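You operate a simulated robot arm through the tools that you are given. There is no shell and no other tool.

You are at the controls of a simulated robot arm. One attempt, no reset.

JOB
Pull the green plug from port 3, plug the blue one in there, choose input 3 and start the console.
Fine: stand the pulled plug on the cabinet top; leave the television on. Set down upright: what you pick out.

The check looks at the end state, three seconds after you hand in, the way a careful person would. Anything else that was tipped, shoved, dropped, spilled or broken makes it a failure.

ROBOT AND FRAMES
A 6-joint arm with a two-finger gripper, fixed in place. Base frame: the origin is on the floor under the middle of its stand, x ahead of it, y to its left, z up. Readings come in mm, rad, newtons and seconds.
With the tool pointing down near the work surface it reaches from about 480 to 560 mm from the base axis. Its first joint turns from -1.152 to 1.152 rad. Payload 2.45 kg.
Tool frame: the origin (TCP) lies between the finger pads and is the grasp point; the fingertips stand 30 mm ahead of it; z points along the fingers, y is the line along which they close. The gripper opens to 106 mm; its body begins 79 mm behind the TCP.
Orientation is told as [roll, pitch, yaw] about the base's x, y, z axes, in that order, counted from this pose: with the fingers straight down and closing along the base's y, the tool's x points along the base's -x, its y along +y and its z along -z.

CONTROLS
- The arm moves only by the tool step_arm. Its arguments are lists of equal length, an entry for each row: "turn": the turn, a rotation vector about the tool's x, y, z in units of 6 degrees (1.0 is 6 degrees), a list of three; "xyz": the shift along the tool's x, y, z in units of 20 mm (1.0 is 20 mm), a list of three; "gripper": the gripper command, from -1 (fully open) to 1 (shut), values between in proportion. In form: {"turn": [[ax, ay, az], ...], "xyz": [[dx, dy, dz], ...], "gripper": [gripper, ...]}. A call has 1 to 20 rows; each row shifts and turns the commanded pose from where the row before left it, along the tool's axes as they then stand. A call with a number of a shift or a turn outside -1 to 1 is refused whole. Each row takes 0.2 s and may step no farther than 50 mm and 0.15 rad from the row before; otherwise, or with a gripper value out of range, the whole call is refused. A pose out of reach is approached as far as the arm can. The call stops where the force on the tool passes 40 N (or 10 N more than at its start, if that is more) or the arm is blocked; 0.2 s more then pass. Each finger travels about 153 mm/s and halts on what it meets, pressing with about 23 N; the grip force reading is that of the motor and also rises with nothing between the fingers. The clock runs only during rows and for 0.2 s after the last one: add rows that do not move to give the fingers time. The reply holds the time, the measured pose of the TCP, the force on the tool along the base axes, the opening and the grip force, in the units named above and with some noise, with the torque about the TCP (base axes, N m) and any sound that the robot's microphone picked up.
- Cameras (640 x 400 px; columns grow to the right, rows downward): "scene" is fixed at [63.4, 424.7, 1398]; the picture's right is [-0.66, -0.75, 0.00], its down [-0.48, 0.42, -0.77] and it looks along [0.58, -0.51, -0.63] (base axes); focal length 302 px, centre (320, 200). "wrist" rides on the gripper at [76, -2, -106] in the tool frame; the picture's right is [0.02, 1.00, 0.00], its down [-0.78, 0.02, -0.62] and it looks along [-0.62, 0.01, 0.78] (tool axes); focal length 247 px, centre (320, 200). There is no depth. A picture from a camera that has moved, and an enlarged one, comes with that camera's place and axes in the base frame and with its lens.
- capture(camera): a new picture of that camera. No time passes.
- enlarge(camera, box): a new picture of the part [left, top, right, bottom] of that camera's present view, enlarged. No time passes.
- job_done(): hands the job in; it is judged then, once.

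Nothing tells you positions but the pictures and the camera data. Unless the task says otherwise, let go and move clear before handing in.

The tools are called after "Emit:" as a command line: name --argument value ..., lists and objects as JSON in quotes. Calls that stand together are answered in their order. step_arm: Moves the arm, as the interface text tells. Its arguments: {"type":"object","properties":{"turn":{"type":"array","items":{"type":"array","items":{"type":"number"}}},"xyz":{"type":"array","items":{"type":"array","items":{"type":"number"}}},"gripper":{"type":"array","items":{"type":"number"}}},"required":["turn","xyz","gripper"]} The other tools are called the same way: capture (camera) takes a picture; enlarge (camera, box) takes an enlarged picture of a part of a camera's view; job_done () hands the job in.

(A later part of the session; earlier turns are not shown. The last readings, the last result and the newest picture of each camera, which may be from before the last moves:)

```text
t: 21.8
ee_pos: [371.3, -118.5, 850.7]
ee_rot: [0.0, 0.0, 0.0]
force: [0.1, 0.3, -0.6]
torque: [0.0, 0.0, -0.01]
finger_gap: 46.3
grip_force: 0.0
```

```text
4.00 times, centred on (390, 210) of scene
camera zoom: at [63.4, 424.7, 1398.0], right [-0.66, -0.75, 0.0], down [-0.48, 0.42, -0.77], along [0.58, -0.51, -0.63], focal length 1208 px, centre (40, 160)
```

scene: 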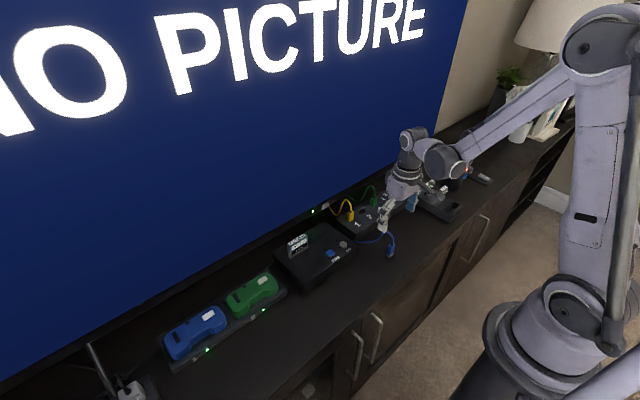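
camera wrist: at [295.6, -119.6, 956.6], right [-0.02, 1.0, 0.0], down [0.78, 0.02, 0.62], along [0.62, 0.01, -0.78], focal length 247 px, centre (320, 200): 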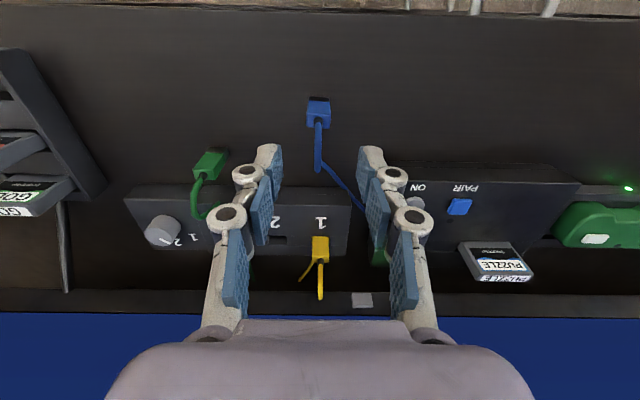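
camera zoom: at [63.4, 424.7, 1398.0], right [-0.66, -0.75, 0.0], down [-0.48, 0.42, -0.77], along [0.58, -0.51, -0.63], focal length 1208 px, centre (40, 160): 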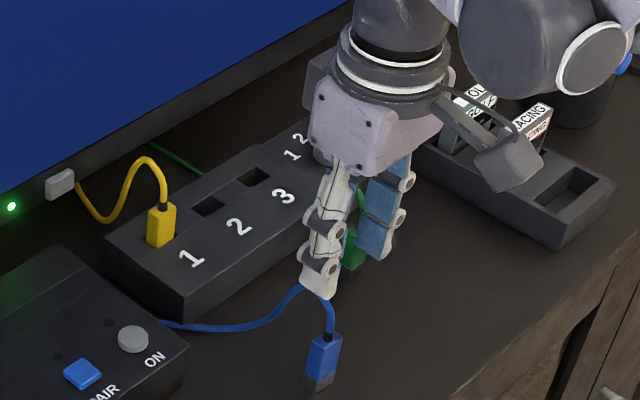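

Green is standing well, and the blue plug is about 2 mm toward -y from the tool axis with about -3° yaw. I'll match that yaw, shift slightly and descend to 20 mm above grip height to check alignment.

Emit:
step_arm --turn '[[0, 0, 0.5], [0, 0, 0], [0, 0, 0], [0, 0, 0], [0, 0, 0]]' --xyz '[[0, -0.09, 0.5], [0, 0, 1], [0, 0, 1], [0, 0, 1], [0, 0, 0]]' --gripper '[0.13, 0.13, 0.13, 0.13, 0.13]'

Emit:
enlarge --camera "wrist" --box '[240, 80, 400, 220]'

Emit:
enlarge --camera "scene" --box '[350, 190, 430, 270]'

```text
t: 23.0
ee_pos: [372.5, -121.0, 781.1]
ee_rot: [0.001, 0.0, -0.052]
force: [-0.3, -0.4, -0.1]
torque: [0.02, 0.03, -0.01]
finger_gap: 45.9
grip_force: 0.0
```

```text
2.86 times, centred on (320, 150) of wrist
camera zoom: at [296.7, -117.0, 887.9], right [0.03, 1.0, 0.0], down [0.78, -0.02, 0.62], along [0.62, -0.02, -0.78], focal length 706 px, centre (320, 343)
```

zoom: 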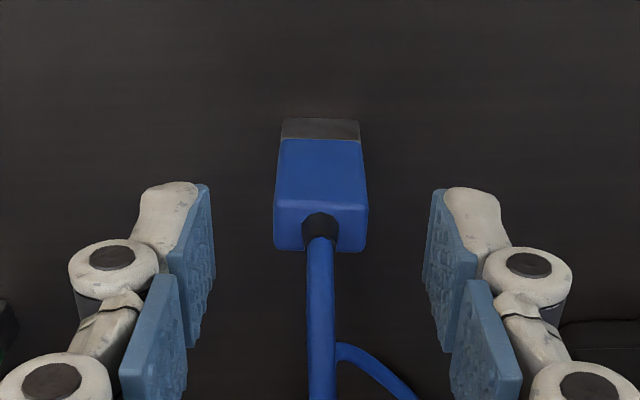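

```text
5.00 times, centred on (390, 230) of scene
camera zoom: at [63.4, 424.7, 1398.0], right [-0.66, -0.75, 0.0], down [-0.48, 0.42, -0.77], along [0.58, -0.51, -0.63], focal length 1510 px, centre (-30, 50)
```

zoom: 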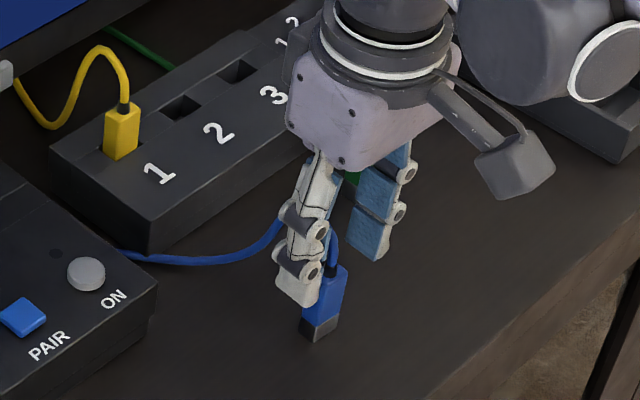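

Blue is centred between the fingers. I'll nudge 2 mm toward the robot, descend to the matching grip height (z 761) and close.

Emit:
step_arm --turn '[[0, 0, 0], [0, 0, 0], [0, 0, 0], [0, 0, 0], [0, 0, 0], [0, 0, 0]]' --xyz '[[0.1, 0, 0.5], [0, 0, 0.5], [0, 0, 0], [0, 0, 0], [0, 0, 0], [0, 0, 0]]' --gripper '[0.13, 0.13, 0.13, 0.5, 0.75, 1]'

Emit:
enlarge --camera "wrist" --box '[240, 80, 400, 220]'

Emit:
enlarge --camera "scene" --box '[350, 190, 430, 270]'

```text
t: 24.4
ee_pos: [371.1, -121.5, 761.8]
ee_rot: [-0.001, -0.001, -0.052]
force: [-0.1, 0.0, -0.2]
torque: [0.0, 0.01, 0.04]
finger_gap: 19.8
grip_force: 23.4
```

```text
2.86 times, centred on (320, 150) of wrist
camera zoom: at [295.4, -117.4, 867.5], right [0.03, 1.0, 0.0], down [0.78, -0.02, 0.62], along [0.62, -0.02, -0.78], focal length 706 px, centre (320, 343)
```

zoom: 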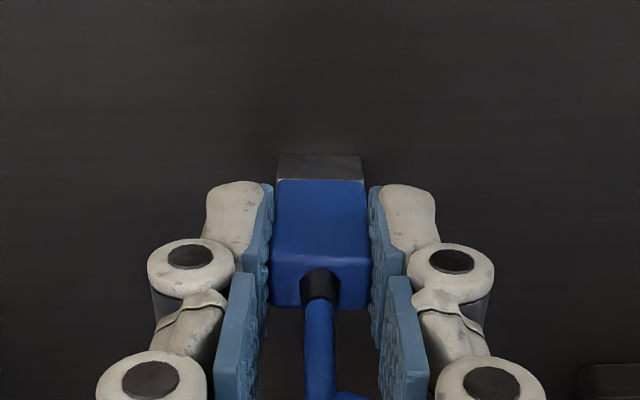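

```text
5.00 times, centred on (390, 230) of scene
camera zoom: at [63.4, 424.7, 1398.1], right [-0.66, -0.75, 0.0], down [-0.48, 0.42, -0.77], along [0.58, -0.51, -0.63], focal length 1510 px, centre (-30, 50)
```

zoom: 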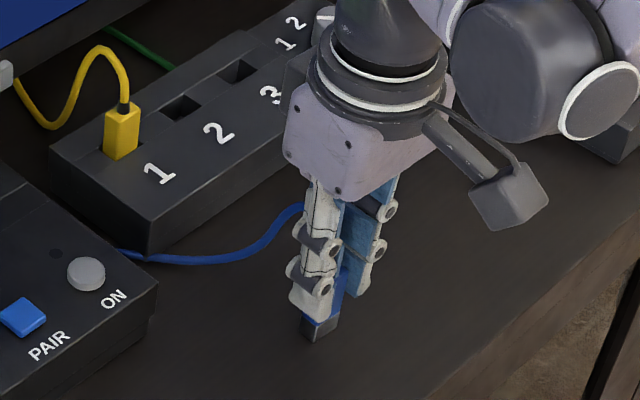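

Blue is gripped at 19.8 mm. I'll lift it, rotate back to zero yaw and carry it high over to port 3.

Emit:
step_arm --turn '[[0, 0, 0], [0, 0, 0], [0, 0, -0.5], [0, 0, 0], [0, 0, 0], [0, 0, 0], [0, 0, 0], [0, 0, 0], [0, 0, 0], [0, 0, 0], [0, 0, 0], [0, 0, 0], [0, 0, 0], [0, 0, 0], [0, 0, 0]]' --xyz '[[0, 0, -0.5], [0, 0, -1], [0, 0, -1], [0, 0, -1], [0, 0, -1], [-0.908, -0.584, 0], [-0.908, -0.584, 0], [-0.908, -0.584, 0], [-0.908, -0.584, 0], [-0.908, -0.584, 0], [-0.908, -0.584, 0], [-0.908, -0.584, 0], [-0.908, -0.584, 0], [-0.908, -0.584, 0], [0, 0, 0]]' --gripper '[1, 1, 1, 1, 1, 1, 1, 1, 1, 1, 1, 1, 1, 1, 1]'

Emit:
enlarge --camera "wrist" --box '[240, 80, 400, 220]'

Emit:
enlarge --camera "scene" --box '[330, 130, 430, 230]'

```text
t: 27.6
ee_pos: [532.8, -227.7, 850.4]
ee_rot: [-0.001, -0.001, 0.0]
force: [-0.2, -0.5, 0.0]
torque: [-0.01, 0.04, 0.04]
finger_gap: 19.8
grip_force: 22.7
```

```text
2.86 times, centred on (320, 150) of wrist
camera zoom: at [456.6, -227.8, 956.0], right [-0.02, 1.0, 0.0], down [0.78, 0.02, 0.62], along [0.62, 0.01, -0.78], focal length 706 px, centre (320, 343)
```

zoom: 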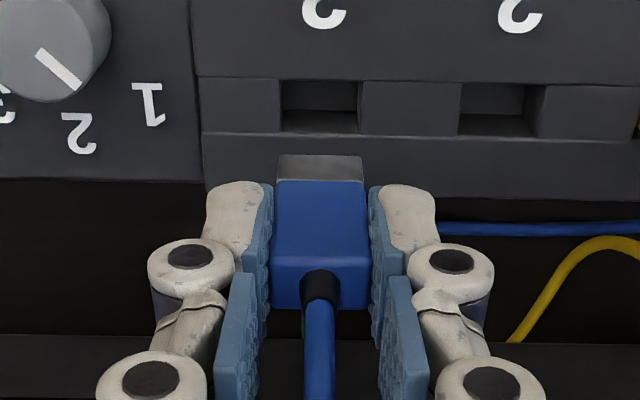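

```text
4.00 times, centred on (380, 180) of scene
camera zoom: at [63.4, 424.7, 1398.1], right [-0.66, -0.75, 0.0], down [-0.48, 0.42, -0.77], along [0.58, -0.51, -0.63], focal length 1208 px, centre (80, 280)
```

zoom: 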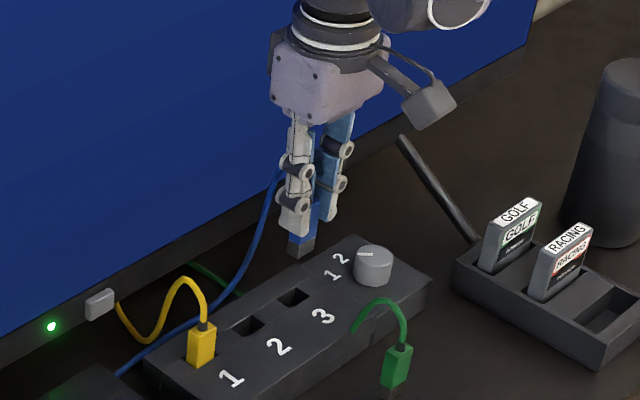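

The blue plug is over port 3, and compared with how green sat in the grip it is about 1 mm further +x. I'll correct for that, lower to just above the opening and check.

Emit:
step_arm --turn '[[0, 0, 0], [0, 0, 0], [0, 0, 0]]' --xyz '[[0.05, 0, 1], [0, 0, 0.9], [0, 0, 0]]' --gripper '[1, 1, 1]'

Emit:
enlarge --camera "wrist" --box '[240, 80, 400, 220]'

Emit:
enlarge --camera "scene" --box '[350, 160, 410, 220]'

```text
t: 28.4
ee_pos: [532.0, -227.1, 812.7]
ee_rot: [-0.001, 0.0, -0.001]
force: [0.0, 1.0, -0.7]
torque: [0.03, 0.01, 0.0]
finger_gap: 19.6
grip_force: 23.3
```

```text
2.86 times, centred on (320, 150) of wrist
camera zoom: at [455.8, -227.7, 918.5], right [-0.02, 1.0, 0.0], down [0.78, 0.02, 0.62], along [0.62, 0.01, -0.78], focal length 706 px, centre (320, 343)
```

zoom: 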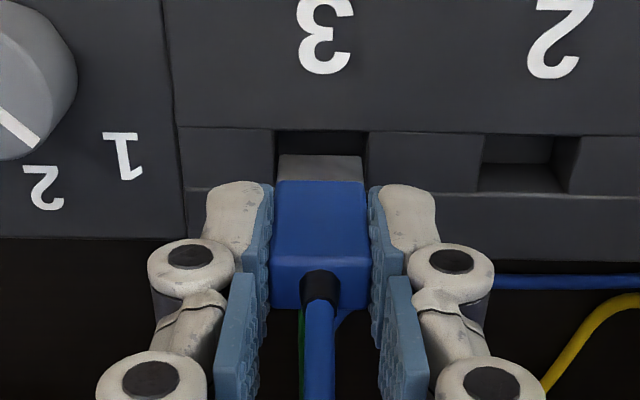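

```text
6.67 times, centred on (380, 190) of scene
camera zoom: at [63.4, 424.7, 1398.1], right [-0.66, -0.75, 0.0], down [-0.48, 0.42, -0.77], along [0.58, -0.51, -0.63], focal length 2013 px, centre (-80, 267)
```

zoom: 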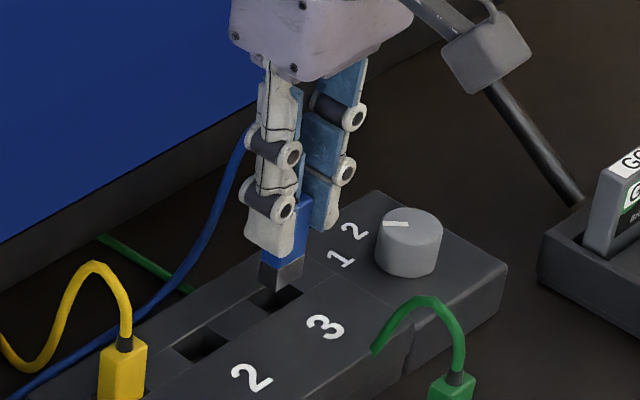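

It looks aligned with the opening. I'll descend slowly into the port while watching the force.

Emit:
step_arm --turn '[[0, 0, 0], [0, 0, 0], [0, 0, 0], [0, 0, 0]]' --xyz '[[0, 0, 0.2], [0, 0, 0.2], [0, 0, 0.2], [0, 0, 0]]' --gripper '[1, 1, 1, 1]'

Emit:
enlarge --camera "wrist" --box '[240, 80, 400, 220]'

```text
t: 29.4
ee_pos: [532.2, -226.8, 800.4]
ee_rot: [0.001, 0.0, 0.001]
force: [0.6, -0.8, -0.6]
torque: [0.0, -0.02, 0.0]
finger_gap: 19.7
grip_force: 23.1
```

```text
2.86 times, centred on (320, 150) of wrist
camera zoom: at [456.9, -227.2, 907.1], right [-0.02, 1.0, 0.0], down [0.78, 0.02, 0.62], along [0.62, 0.01, -0.78], focal length 706 px, centre (320, 343)
```

zoom: 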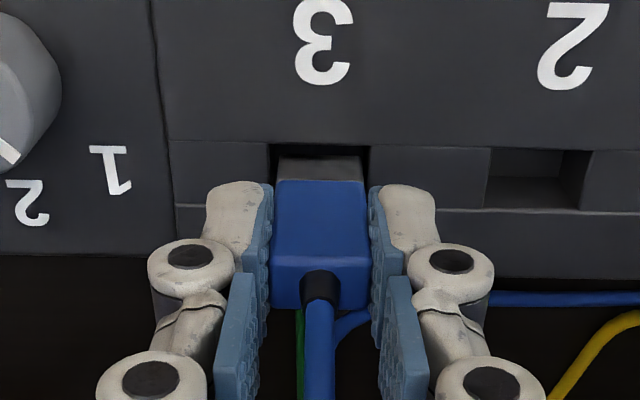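

No contact force, and the tip is entering the opening. I'll continue down.

Emit:
step_arm --turn '[[0, 0, 0], [0, 0, 0], [0, 0, 0], [0, 0, 0]]' --xyz '[[0, 0, 0.15], [0, 0, 0.15], [0, 0, 0.15], [0, 0, 0]]' --gripper '[1, 1, 1, 1]'

Emit:
enlarge --camera "wrist" --box '[240, 80, 400, 220]'

```text
t: 30.4
ee_pos: [532.5, -226.8, 791.6]
ee_rot: [-0.001, -0.001, 0.0]
force: [-0.3, 0.0, 0.4]
torque: [0.03, 0.01, 0.0]
finger_gap: 19.8
grip_force: 22.9
```

```text
2.86 times, centred on (320, 150) of wrist
camera zoom: at [457.6, -227.3, 898.5], right [-0.02, 1.0, 0.0], down [0.78, 0.02, 0.62], along [0.62, 0.01, -0.78], focal length 706 px, centre (320, 343)
```

zoom: 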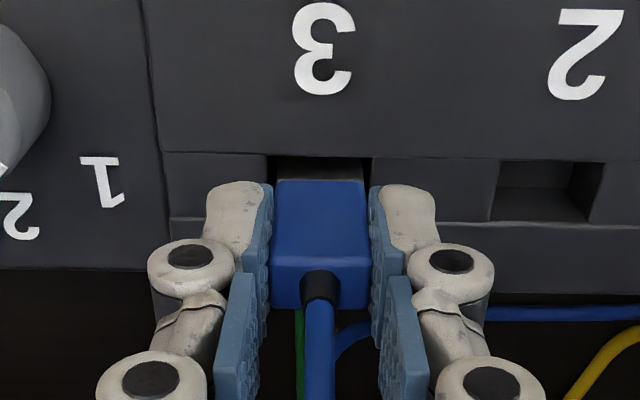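

Emit:
step_arm --turn '[[0, 0, 0], [0, 0, 0], [0, 0, 0], [0, 0, 0]]' --xyz '[[0, 0, 0.15], [0, 0, 0.15], [0, 0, 0.1], [0, 0, 0]]' --gripper '[1, 1, 1, 1]'

Emit:
enlarge --camera "wrist" --box '[240, 80, 400, 220]'

```text
t: 31.4
ee_pos: [532.3, -225.9, 783.5]
ee_rot: [0.0, -0.001, 0.0]
force: [-0.1, 0.4, -0.3]
torque: [0.0, 0.0, 0.0]
finger_gap: 19.5
grip_force: 22.9
```

```text
2.86 times, centred on (320, 150) of wrist
camera zoom: at [457.1, -226.9, 890.0], right [-0.02, 1.0, 0.0], down [0.78, 0.02, 0.62], along [0.62, 0.01, -0.78], focal length 706 px, centre (320, 343)
```

zoom: 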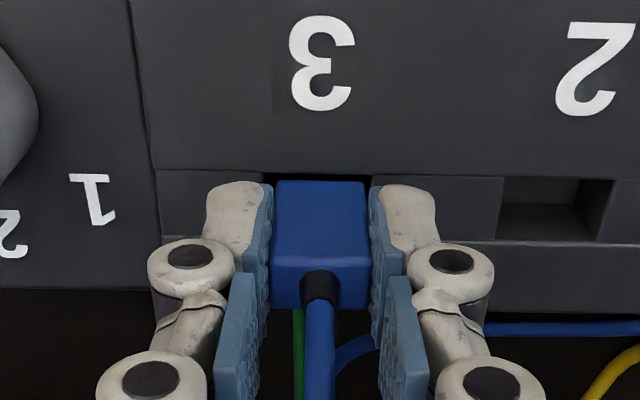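

No resistance yet and nearly seated. I'll continue in 1 mm steps until it bottoms out.

Emit:
step_arm --turn '[[0, 0, 0], [0, 0, 0], [0, 0, 0]]' --xyz '[[0, 0, 0.05], [0, 0, 0.05], [0, 0, 0]]' --gripper '[1, 1, 1]'

```text
t: 32.2
ee_pos: [532.5, -225.4, 781.2]
ee_rot: [0.0, -0.002, 0.0]
force: [-0.1, -0.2, 0.1]
torque: [0.01, -0.02, 0.0]
finger_gap: 19.6
grip_force: 23.2
```

Emit:
step_arm --turn '[[0, 0, 0], [0, 0, 0]]' --xyz '[[0, 0, 0.05], [0, 0, 0]]' --gripper '[1, 1]'

```text
t: 32.8
ee_pos: [532.8, -226.3, 781.3]
ee_rot: [0.001, 0.0, 0.001]
force: [-0.5, -0.9, 6.1]
torque: [-0.01, 0.0, -0.03]
finger_gap: 19.9
grip_force: 22.8
```

Contact is starting at z ≈ 781, the same height as the seated green plug. I'll press slightly more to make sure it's fully seated.

Emit:
step_arm --turn '[[0, 0, 0], [0, 0, 0], [0, 0, 0]]' --xyz '[[0, 0, 0.05], [0, 0, 0.03], [0, 0, 0]]' --gripper '[1, 1, 1]'

Emit:
enlarge --camera "wrist" --box '[240, 80, 400, 220]'

Emit:
enlarge --camera "scene" --box '[340, 170, 400, 230]'

```text
t: 33.6
ee_pos: [533.9, -228.4, 780.3]
ee_rot: [0.0, -0.003, 0.001]
force: [-1.9, 2.4, 19.6]
torque: [0.09, 0.02, 0.03]
finger_gap: 19.6
grip_force: 23.5
```

```text
2.86 times, centred on (320, 150) of wrist
camera zoom: at [457.2, -227.0, 886.0], right [-0.02, 1.0, 0.0], down [0.78, 0.02, 0.62], along [0.62, 0.01, -0.78], focal length 706 px, centre (320, 343)
```

zoom: 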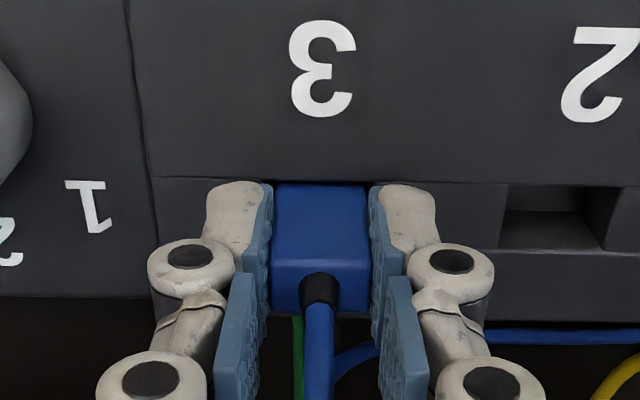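

```text
6.67 times, centred on (370, 200) of scene
camera zoom: at [63.0, 424.9, 1398.0], right [-0.66, -0.75, 0.0], down [-0.48, 0.42, -0.77], along [0.58, -0.51, -0.63], focal length 2013 px, centre (-13, 200)
```

zoom: 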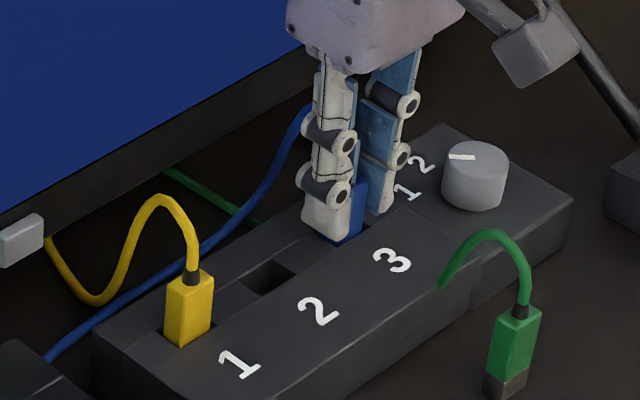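

The plug is pressed home, with a 20 N reaction at the same depth as green. I'll ease off, open the fingers and rise straight up.

Emit:
step_arm --turn '[[0, 0, 0], [0, 0, 0], [0, 0, 0], [0, 0, 0], [0, 0, 0]]' --xyz '[[0, 0, -0.05], [0, 0, 0], [0, 0, 0], [0, 0, 0], [0, 0, 0]]' --gripper '[1, 0.55, 0.4, 0.13, 0.13]'

Emit:
enlarge --camera "wrist" --box '[240, 80, 400, 220]'

```text
t: 34.8
ee_pos: [531.7, -226.9, 780.1]
ee_rot: [0.001, -0.001, 0.0]
force: [0.7, 0.6, 0.7]
torque: [0.01, 0.05, 0.01]
finger_gap: 45.9
grip_force: 0.1
```

```text
2.86 times, centred on (320, 150) of wrist
camera zoom: at [457.3, -227.3, 886.7], right [-0.02, 1.0, 0.0], down [0.78, 0.02, 0.62], along [0.62, 0.01, -0.78], focal length 706 px, centre (320, 343)
```

zoom: 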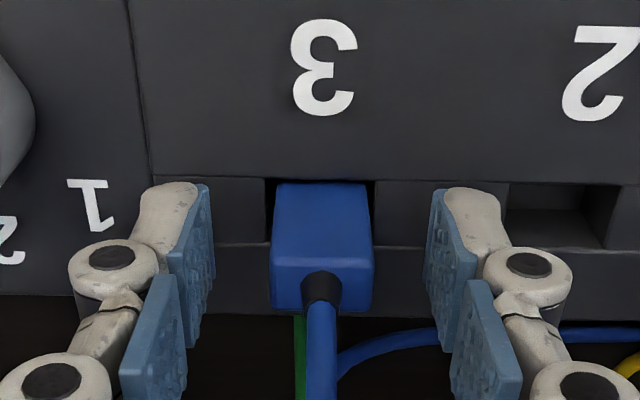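

Released, and blue sits in the port. I'll rise clear and inspect it before the knob.

Emit:
step_arm --turn '[[0, 0, 0], [0, 0, 0], [0, 0, 0], [0, 0, 0], [0, 0, 0], [0, 0, 0]]' --xyz '[[0, 0, -0.5], [0, 0, -1], [0, 0, -1], [0, 0, -1], [0, 0, -1], [0, 0, 0]]' --gripper '[0.13, 0.13, 0.13, 0.13, 0.13, 0.13]'

Emit:
enlarge --camera "scene" --box '[330, 165, 420, 235]'

Emit:
capture --camera "wrist"

Emit:
enlarge --camera "wrist" --box '[180, 40, 420, 190]'

```text
t: 36.2
ee_pos: [533.1, -226.6, 870.1]
ee_rot: [0.0, -0.001, -0.001]
force: [0.6, -0.2, 0.4]
torque: [-0.01, -0.02, -0.01]
finger_gap: 46.2
grip_force: 0.1
```

```text
5.71 times, centred on (375, 200) of scene
camera zoom: at [63.4, 424.7, 1398.1], right [-0.66, -0.75, 0.0], down [-0.48, 0.42, -0.77], along [0.58, -0.51, -0.63], focal length 1726 px, centre (6, 200)
```

zoom: 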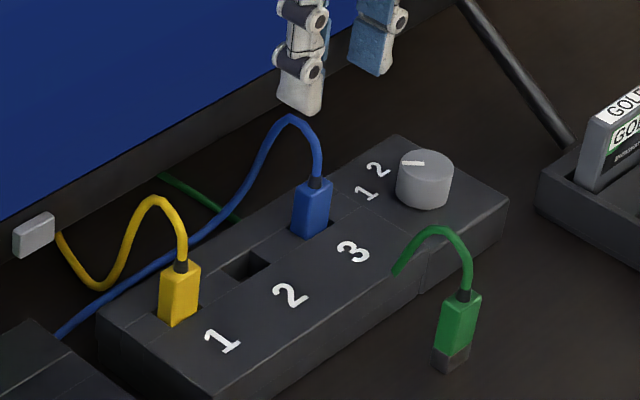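

```text
taken
camera wrist: at [456.8, -227.4, 977.2], right [-0.02, 1.0, 0.0], down [0.78, 0.02, 0.62], along [0.62, 0.01, -0.78], focal length 247 px, centre (320, 200)
```

wrist: 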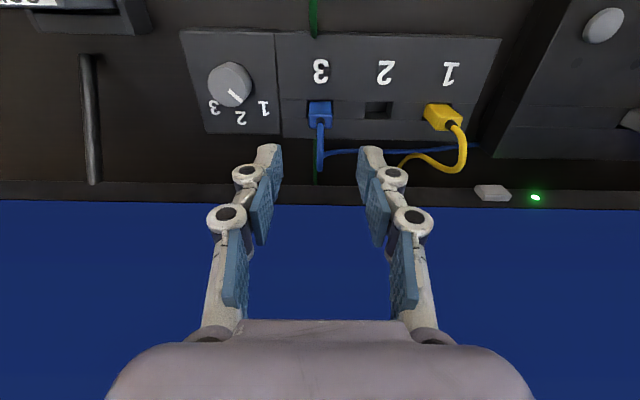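

```text
2.67 times, centred on (300, 115) of wrist
camera zoom: at [456.8, -227.4, 977.2], right [-0.02, 1.0, 0.0], down [0.78, 0.02, 0.62], along [0.62, 0.01, -0.78], focal length 659 px, centre (373, 427)
```

zoom: 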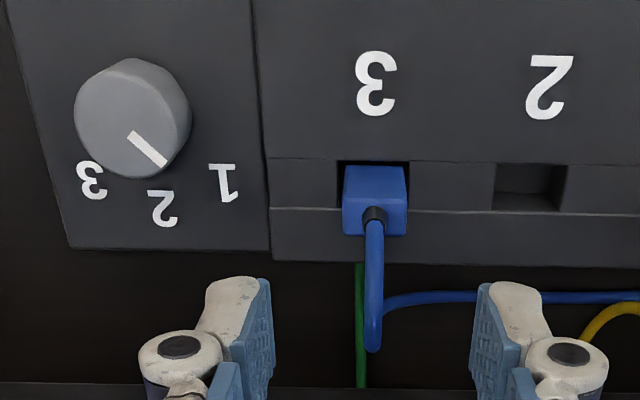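

Blue is seated like yellow, and green stands upright. Next is the knob at about (509, -304, top 763): I'll move above it and pre-rotate the gripper +45° so it can turn 90° clockwise.

Emit:
step_arm --turn '[[0, 0, 0], [0, 0, 0], [0, 0, 0], [0, 0, 0], [0, 0, -0.9375], [0, 0, -0.9375], [0, 0, -0.9375], [0, 0, -0.9375], [0, 0, -0.9375], [0, 0, -0.9375], [0, 0, -0.9375], [0, 0, -0.9375], [0, 0, 0]]' --xyz '[[0.281, -0.961, 0], [0.281, -0.961, 0], [0.281, -0.961, 0], [0.281, -0.961, 0], [0, 0, 0], [0, 0, 0], [0, 0, 0], [0, 0, 0], [0, 0, 0], [0, 0, 0], [0, 0, 0], [0, 0, 0], [0, 0, 0]]' --gripper '[0.13, 0.13, 0.13, 0.13, 0.13, 0.13, 0.13, 0.13, 0.13, 0.13, 0.13, 0.13, 0.13]'

Emit:
capture --camera "wrist"

Emit:
capture --camera "scene"

Emit:
enlarge --camera "wrist" --box '[240, 60, 400, 200]'

```text
t: 39.0
ee_pos: [510.9, -303.0, 870.2]
ee_rot: [0.001, 0.0, 0.786]
force: [0.3, 0.0, 0.6]
torque: [-0.01, -0.01, -0.02]
finger_gap: 46.2
grip_force: 0.1
```

```text
taken
camera wrist: at [458.7, -357.2, 976.7], right [-0.72, 0.69, 0.0], down [0.54, 0.57, 0.62], along [0.43, 0.45, -0.78], focal length 247 px, centre (320, 200)
```

wrist: 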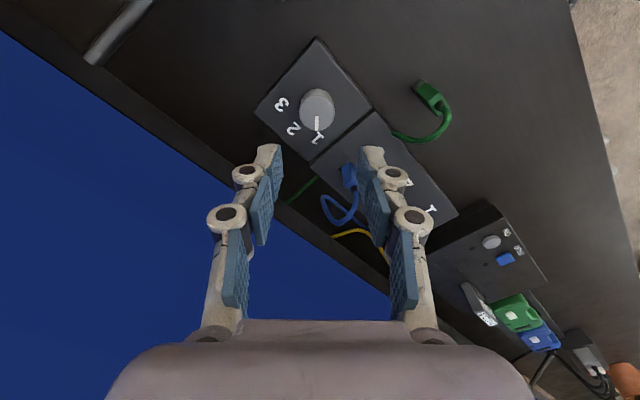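

```text
taken
```

scene: 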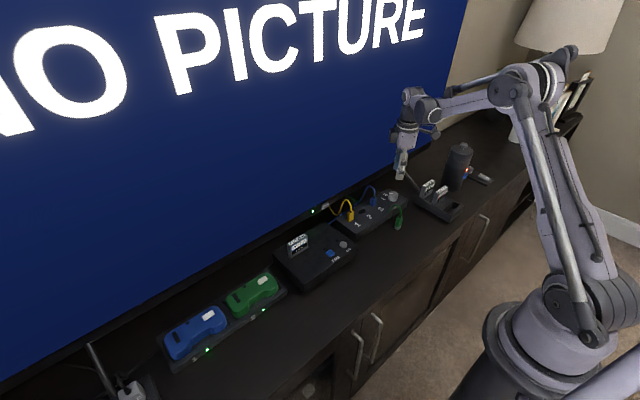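

```text
2.86 times, centred on (320, 130) of wrist
camera zoom: at [458.7, -357.2, 976.7], right [-0.72, 0.69, 0.0], down [0.54, 0.57, 0.62], along [0.43, 0.45, -0.78], focal length 706 px, centre (320, 400)
```

zoom: 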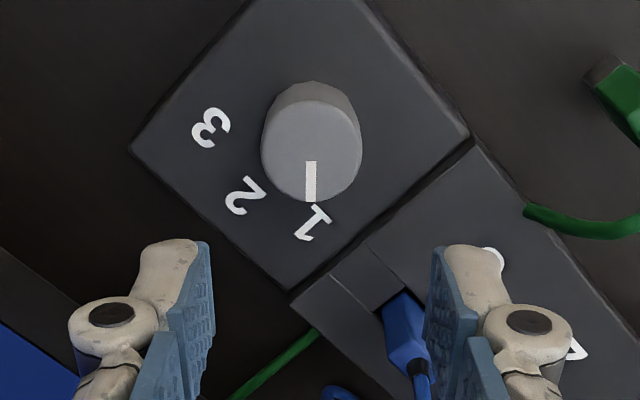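

The pointer is exactly at 1, straight down in this view, and the knob is about 3 mm off along the closing axis. I'll correct and descend to just above the knob.

Emit:
step_arm --turn '[[0, 0, 0], [0, 0, 0], [0, 0, 0], [0, 0, 0], [0, 0, 0]]' --xyz '[[0.08, -0.14, 0], [0, 0, 1], [0, 0, 1], [0, 0, 1], [0, 0, 0]]' --gripper '[0.13, 0.13, 0.13, 0.13, 0.13]'

Emit:
enlarge --camera "wrist" --box '[240, 80, 400, 220]'

Emit:
enlarge --camera "scene" --box '[350, 140, 450, 240]'

```text
t: 40.2
ee_pos: [509.6, -305.7, 810.8]
ee_rot: [0.0, 0.0, 0.782]
force: [-0.4, -0.4, -0.2]
torque: [0.0, -0.01, 0.02]
finger_gap: 46.0
grip_force: 0.1
```

```text
2.86 times, centred on (320, 150) of wrist
camera zoom: at [458.7, -359.4, 916.5], right [-0.72, 0.69, 0.0], down [0.54, 0.57, 0.62], along [0.43, 0.45, -0.78], focal length 706 px, centre (320, 343)
```

zoom: 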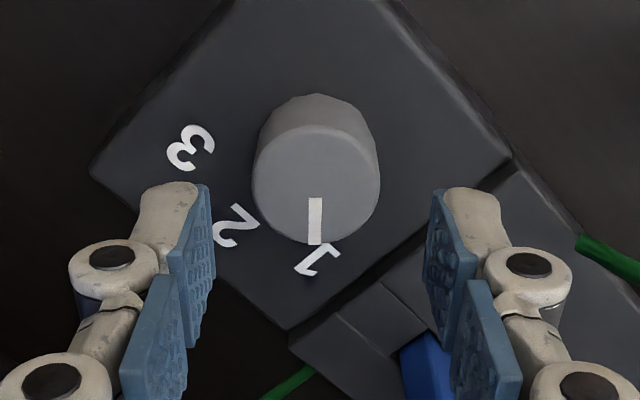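

```text
4.00 times, centred on (400, 190) of scene
camera zoom: at [63.4, 424.7, 1398.0], right [-0.66, -0.75, 0.0], down [-0.48, 0.42, -0.77], along [0.58, -0.51, -0.63], focal length 1208 px, centre (0, 240)
```

zoom: 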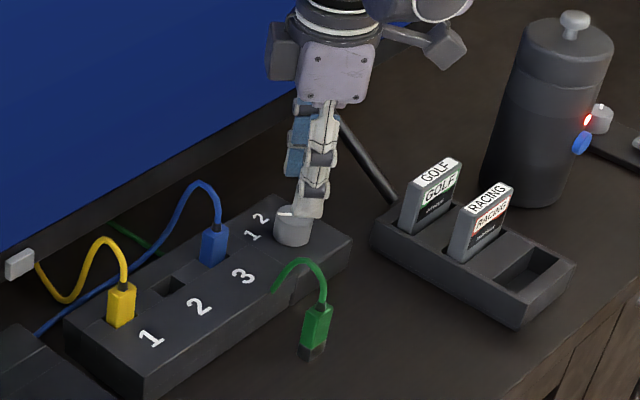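

Only about 1 mm of residual remains. I'll correct it, descend to TCP z ≈ 779 and close on the knob.

Emit:
step_arm --turn '[[0, 0, 0], [0, 0, 0], [0, 0, 0], [0, 0, 0], [0, 0, 0], [0, 0, 0]]' --xyz '[[0.05, -0.055, 0.5], [0, 0, 0.5], [0, 0, 0.55], [0, 0, 0], [0, 0, 0], [0, 0, 0]]' --gripper '[0.13, 0.13, 0.13, 0.13, 0.5, 0.5]'

Emit:
enlarge --camera "wrist" --box '[240, 80, 400, 220]'

Emit:
enlarge --camera "scene" --box '[350, 140, 450, 240]'

```text
t: 41.6
ee_pos: [510.9, -306.8, 780.5]
ee_rot: [0.0, -0.001, 0.784]
force: [-3.2, 1.2, -1.2]
torque: [0.15, 0.02, -0.01]
finger_gap: 31.5
grip_force: 44.6
```

```text
2.86 times, centred on (320, 150) of wrist
camera zoom: at [458.2, -361.7, 886.4], right [-0.72, 0.69, 0.0], down [0.54, 0.56, 0.62], along [0.43, 0.45, -0.78], focal length 706 px, centre (320, 343)
```

zoom: 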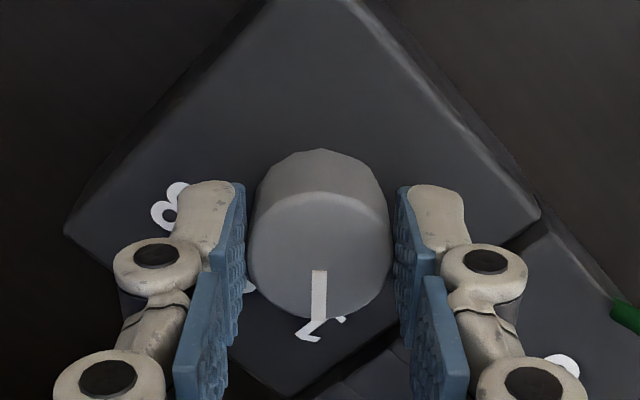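

```text
4.00 times, centred on (400, 190) of scene
camera zoom: at [63.3, 424.7, 1398.0], right [-0.66, -0.75, 0.0], down [-0.48, 0.42, -0.77], along [0.58, -0.51, -0.63], focal length 1208 px, centre (0, 240)
```

zoom: 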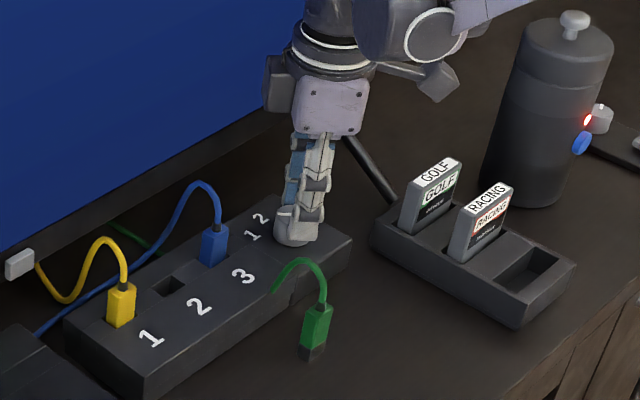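

The knob is gripped (31.5 mm) and centred. I'll turn clockwise viewed from above by 30° first and check that it follows.

Emit:
step_arm --turn '[[0, 0, 1], [0, 0, 1], [0, 0, 1], [0, 0, 1], [0, 0, 1], [0, 0, 0]]' --xyz '[[0, 0, 0], [0, 0, 0], [0, 0, 0], [0, 0, 0], [0, 0, 0], [0, 0, 0]]' --gripper '[0.6, 0.6, 0.6, 0.6, 0.6, 0.6]'

Emit:
enlarge --camera "wrist" --box '[240, 80, 400, 220]'

```text
t: 43.0
ee_pos: [509.5, -305.9, 780.9]
ee_rot: [0.003, 0.003, 0.26]
force: [-15.7, 13.2, 8.4]
torque: [0.5, -0.14, 0.05]
finger_gap: 31.3
grip_force: 45.2
```

```text
2.86 times, centred on (320, 150) of wrist
camera zoom: at [437.3, -326.5, 886.6], right [-0.28, 0.96, 0.0], down [0.75, 0.22, 0.62], along [0.59, 0.18, -0.79], focal length 706 px, centre (320, 343)
```

zoom: 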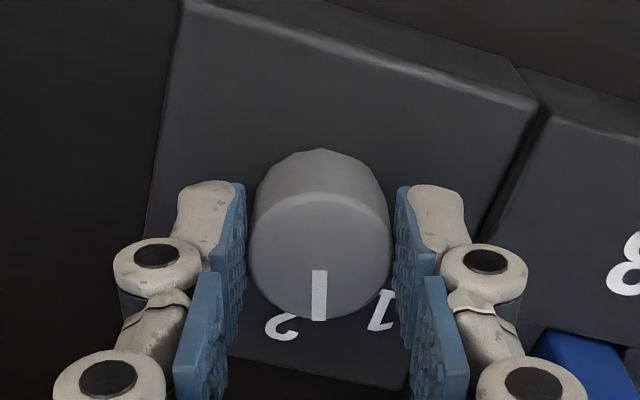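

The knob follows the gripper exactly, but a 20 N side load has built up from a small axis offset. I'll shift about 1 mm to relieve it before continuing.

Emit:
step_arm --turn '[[0, 0, 0], [0, 0, 0]]' --xyz '[[0.026, 0.038, 0], [0, 0, 0]]' --gripper '[0.6, 0.6]'

Emit:
enlarge --camera "scene" --box '[340, 160, 440, 240]'

```text
t: 43.6
ee_pos: [509.5, -305.9, 780.3]
ee_rot: [0.002, 0.002, 0.262]
force: [-5.6, 10.4, 17.5]
torque: [0.1, 1.3, 0.01]
finger_gap: 31.4
grip_force: 44.7
```

```text
5.00 times, centred on (390, 200) of scene
camera zoom: at [63.0, 425.1, 1397.9], right [-0.66, -0.75, 0.0], down [-0.48, 0.42, -0.77], along [0.58, -0.51, -0.63], focal length 1510 px, centre (-30, 200)
```

zoom: 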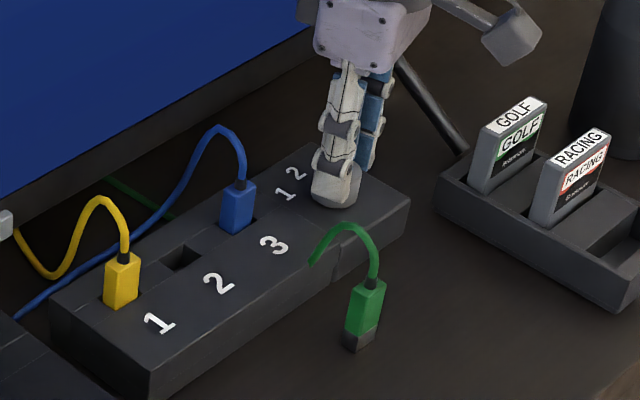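

A vertical load is building up through the grip. I'll open, let it relax, raise 1 mm and look at the knob centring before re-gripping.

Emit:
step_arm --turn '[[0, 0, 0], [0, 0, 0], [0, 0, 0]]' --xyz '[[0, 0, 0], [0, 0, 0], [0, 0, 0]]' --gripper '[0.25, 0.25, 0.25]'

Emit:
enlarge --camera "wrist" --box '[240, 80, 400, 220]'

```text
t: 44.4
ee_pos: [509.8, -306.1, 779.5]
ee_rot: [0.001, -0.001, 0.26]
force: [-0.3, -0.7, 0.4]
torque: [-0.02, 0.01, -0.03]
finger_gap: 39.7
grip_force: 0.1
```

```text
2.86 times, centred on (320, 150) of wrist
camera zoom: at [437.4, -326.9, 885.6], right [-0.28, 0.96, 0.0], down [0.75, 0.22, 0.62], along [0.6, 0.17, -0.78], focal length 706 px, centre (320, 343)
```

zoom: 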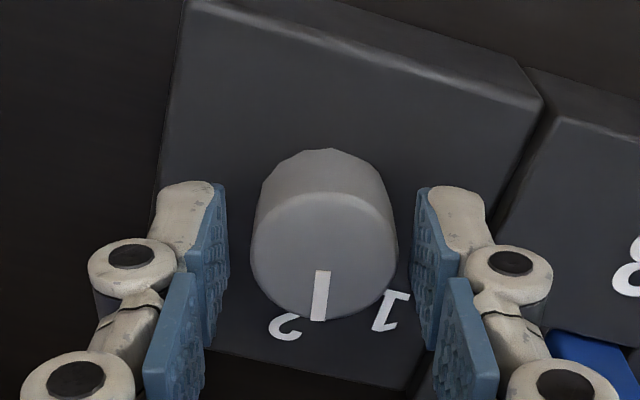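

The loads are gone and the knob held its position. I'll re-centre by about 1 mm, re-grip and continue turning.

Emit:
step_arm --turn '[[0, 0, 0], [0, 0, 0], [0, 0, 0], [0, 0, 0], [0, 0, 1], [0, 0, 1], [0, 0, 1], [0, 0, 0]]' --xyz '[[0.055, 0.03, -0.04], [0, 0, 0], [0, 0, 0], [0, 0, 0], [0, 0, 0], [0, 0, 0], [0, 0, 0], [0, 0, 0]]' --gripper '[0.25, 0.25, 0.5, 0.5, 0.5, 0.5, 0.5, 0.5]'

Emit:
enlarge --camera "wrist" --box '[240, 80, 400, 220]'

```text
t: 46.2
ee_pos: [509.1, -304.2, 780.1]
ee_rot: [0.004, 0.003, -0.052]
force: [-9.5, 17.0, 6.1]
torque: [0.56, -0.31, 0.04]
finger_gap: 31.0
grip_force: 45.1
```

```text
2.86 times, centred on (320, 150) of wrist
camera zoom: at [433.7, -301.8, 886.8], right [0.03, 1.0, 0.0], down [0.78, -0.03, 0.62], along [0.62, -0.02, -0.78], focal length 706 px, centre (320, 343)
```

zoom: 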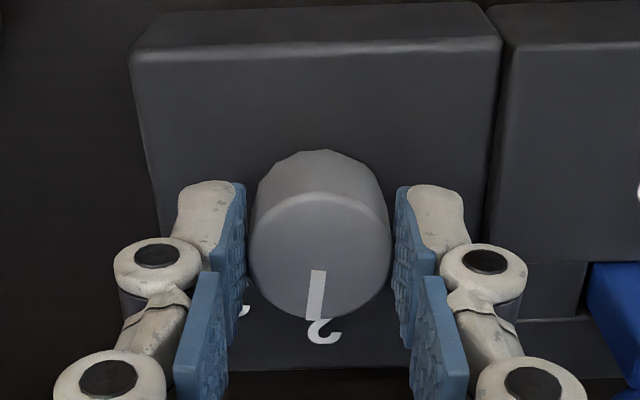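

It's turning well and the pointer is at 2 now. I'll relieve the side load by about 1 mm and turn further.

Emit:
step_arm --turn '[[0, 0, 0], [0, 0, 0]]' --xyz '[[0.025, 0.05, 0], [0, 0, 0]]' --gripper '[0.5, 0.5]'

Emit:
enlarge --camera "scene" --box '[350, 140, 450, 240]'

```text
t: 46.8
ee_pos: [510.0, -304.6, 780.7]
ee_rot: [0.002, 0.001, -0.054]
force: [-2.9, 17.4, -0.6]
torque: [0.54, 0.74, 0.05]
finger_gap: 31.0
grip_force: 44.5
```

```text
4.00 times, centred on (400, 190) of scene
camera zoom: at [63.4, 425.1, 1397.9], right [-0.66, -0.75, 0.0], down [-0.48, 0.42, -0.77], along [0.58, -0.51, -0.63], focal length 1208 px, centre (0, 240)
```

zoom: 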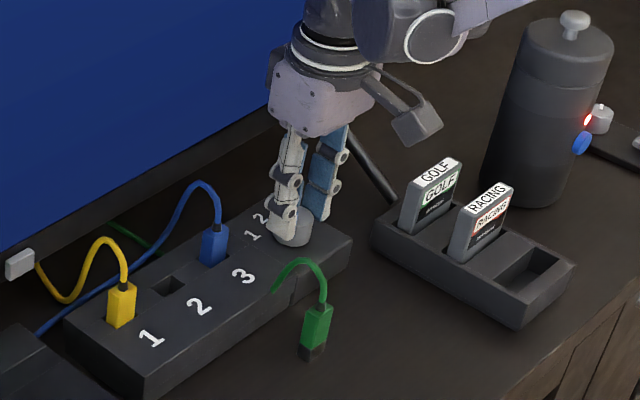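

The box hasn't moved (labels at identical pixels). I'll continue turning another 18°.

Emit:
step_arm --turn '[[0, 0, 1], [0, 0, 1], [0, 0, 1], [0, 0, 0]]' --xyz '[[0, 0, 0], [0, 0, 0], [0, 0, 0], [0, 0, 0]]' --gripper '[0.5, 0.5, 0.5, 0.5]'

Emit:
enlarge --camera "wrist" --box '[240, 80, 400, 220]'

```text
t: 47.8
ee_pos: [509.5, -303.5, 780.9]
ee_rot: [0.006, -0.003, -0.365]
force: [0.2, 21.7, -5.8]
torque: [0.67, 0.44, 0.06]
finger_gap: 31.0
grip_force: 45.0
```

```text
2.86 times, centred on (320, 150) of wrist
camera zoom: at [438.0, -277.4, 886.7], right [0.34, 0.94, 0.01], down [0.74, -0.27, 0.62], along [0.59, -0.21, -0.78], focal length 706 px, centre (320, 343)
```

zoom: 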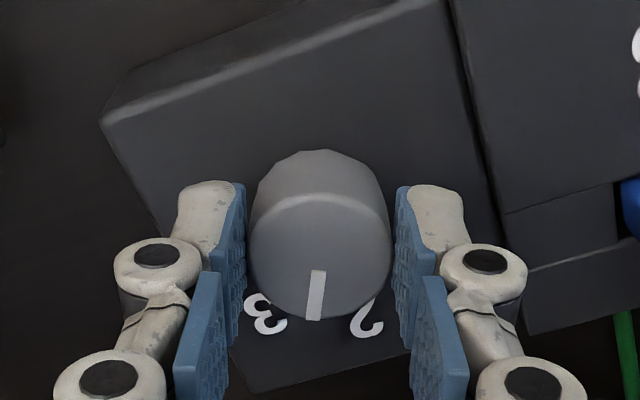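

The pointer is between 2 and 3. I'll open briefly to relieve the load and re-centre again.

Emit:
step_arm --turn '[[0, 0, 0], [0, 0, 0], [0, 0, 0]]' --xyz '[[0, 0, 0], [0, 0, 0], [0, 0, 0]]' --gripper '[0.25, 0.25, 0.25]'

Emit:
enlarge --camera "wrist" --box '[240, 80, 400, 220]'

```text
t: 48.6
ee_pos: [508.9, -306.4, 781.5]
ee_rot: [0.0, 0.0, -0.368]
force: [0.0, -0.3, -0.1]
torque: [0.02, -0.02, -0.01]
finger_gap: 39.6
grip_force: 0.1
```

```text
2.86 times, centred on (320, 150) of wrist
camera zoom: at [437.2, -279.5, 886.8], right [0.34, 0.94, 0.0], down [0.74, -0.27, 0.62], along [0.58, -0.21, -0.78], focal length 706 px, centre (320, 343)
```

zoom: 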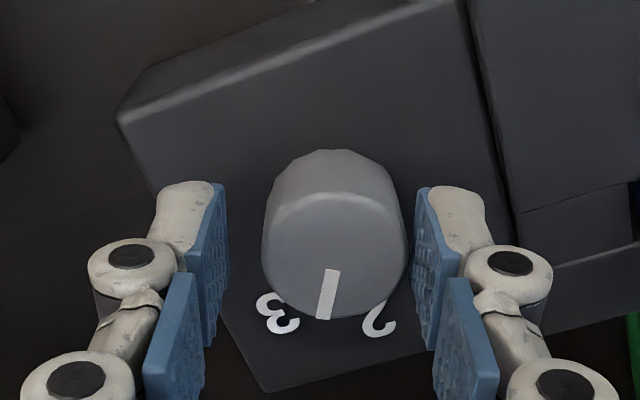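

The knob centre is about 2.9 mm toward the tool's +y and the pointer is at about -29°, so 16° more is needed. I'll centre properly, re-grip and finish the turn.

Emit:
step_arm --turn '[[0, 0, 0], [0, 0, 0], [0, 0, 0], [0, 0, 0]]' --xyz '[[0.03, 0.14, 0], [0, 0, 0], [0, 0, 0], [0, 0, 0]]' --gripper '[0.25, 0.25, 0.5, 0.5]'

Emit:
enlarge --camera "wrist" --box '[240, 80, 400, 220]'

```text
t: 49.6
ee_pos: [508.4, -303.7, 781.6]
ee_rot: [0.0, -0.002, -0.367]
force: [-1.3, -1.7, 1.3]
torque: [-0.17, -0.04, -0.03]
finger_gap: 30.9
grip_force: 44.8
```

```text
2.86 times, centred on (320, 150) of wrist
camera zoom: at [437.5, -276.3, 886.9], right [0.34, 0.94, 0.0], down [0.74, -0.27, 0.62], along [0.59, -0.21, -0.78], focal length 706 px, centre (320, 343)
```

zoom: 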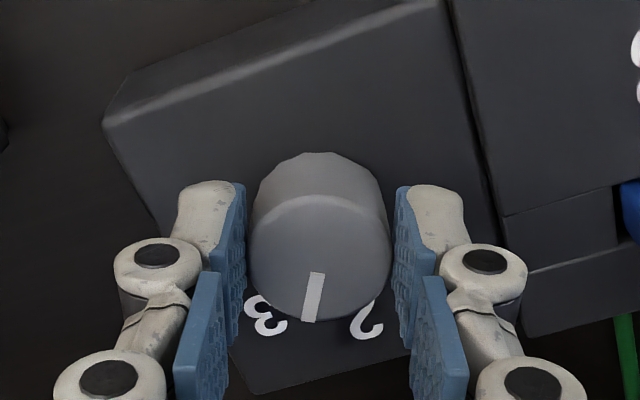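

The grip is centred with almost no side load. I'll turn the remaining 16°.

Emit:
step_arm --turn '[[0, 0, 0.9], [0, 0, 0.9], [0, 0, 0.8], [0, 0, 0]]' --xyz '[[0, 0, 0], [0, 0, 0], [0, 0, 0], [0, 0, 0]]' --gripper '[0.5, 0.5, 0.5, 0.5]'

Emit:
enlarge --camera "wrist" --box '[240, 80, 400, 220]'

Emit:
capture --camera "scene"

```text
t: 50.6
ee_pos: [509.4, -301.6, 781.0]
ee_rot: [0.004, 0.001, -0.64]
force: [2.8, 1.8, 6.5]
torque: [0.3, 0.34, 0.16]
finger_gap: 31.3
grip_force: 45.5
```

```text
2.86 times, centred on (320, 150) of wrist
camera zoom: at [447.6, -257.0, 886.9], right [0.58, 0.81, 0.0], down [0.64, -0.45, 0.62], along [0.51, -0.36, -0.78], focal length 706 px, centre (320, 343)
```

zoom: 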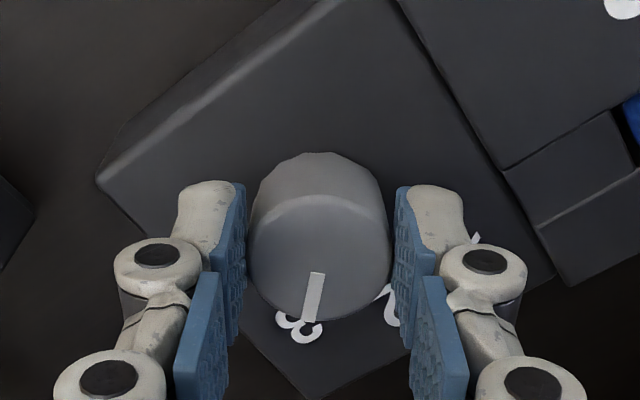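

```text
taken
```

scene: 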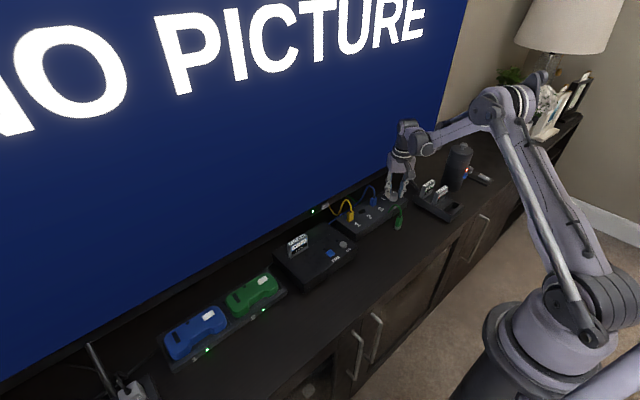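

The pointer now looks aimed at the 3. I'll release and rise to view the knob from above.

Emit:
step_arm --turn '[[0, 0, 0], [0, 0, 0], [0, 0, 0], [0, 0, 0], [0, 0, 0], [0, 0, 0]]' --xyz '[[0, 0, 0], [0, 0, 0], [0, 0, -1], [0, 0, -1], [0, 0, -1], [0, 0, 0]]' --gripper '[0.13, 0.13, 0.13, 0.13, 0.13, 0.13]'

Emit:
enlarge --camera "wrist" --box '[240, 80, 400, 220]'

Emit:
enlarge --camera "scene" --box '[350, 160, 430, 230]'

```text
t: 52.0
ee_pos: [508.6, -302.5, 841.5]
ee_rot: [-0.001, -0.001, -0.641]
force: [-0.9, -0.2, 0.6]
torque: [-0.01, 0.02, -0.02]
finger_gap: 45.7
grip_force: 0.0
```

```text
2.86 times, centred on (320, 150) of wrist
camera zoom: at [448.0, -257.1, 948.0], right [0.58, 0.81, 0.0], down [0.64, -0.45, 0.62], along [0.51, -0.36, -0.78], focal length 706 px, centre (320, 343)
```

zoom: 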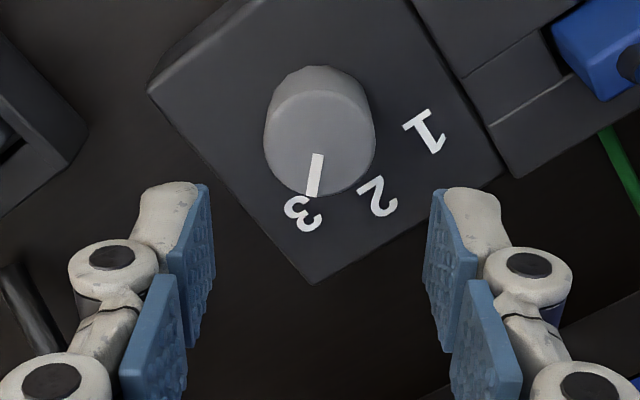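

```text
5.71 times, centred on (390, 195) of scene
camera zoom: at [63.4, 424.7, 1398.0], right [-0.66, -0.75, 0.0], down [-0.48, 0.42, -0.77], along [0.58, -0.51, -0.63], focal length 1726 px, centre (-80, 229)
```

zoom: 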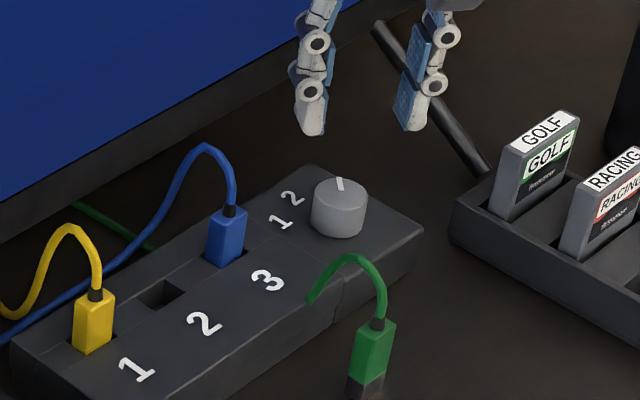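

Emit:
enlarge --camera "wrist" --box '[290, 90, 370, 160]'

Emit:
capture --camera "wrist"

```text
5.71 times, centred on (330, 125) of wrist
camera zoom: at [448.0, -257.1, 948.0], right [0.58, 0.81, 0.0], down [0.64, -0.45, 0.62], along [0.51, -0.36, -0.78], focal length 1411 px, centre (263, 629)
```

zoom: 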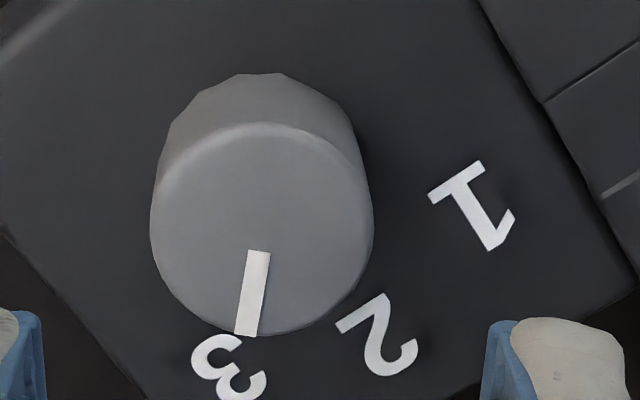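

```text
taken
camera wrist: at [448.0, -257.1, 948.0], right [0.58, 0.81, 0.0], down [0.64, -0.45, 0.62], along [0.51, -0.36, -0.78], focal length 247 px, centre (320, 200)
```

wrist: 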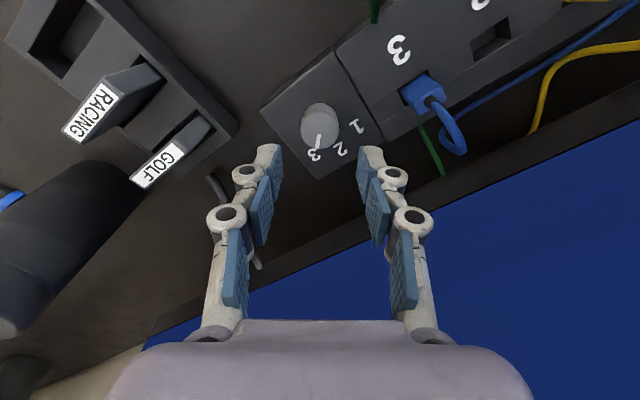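

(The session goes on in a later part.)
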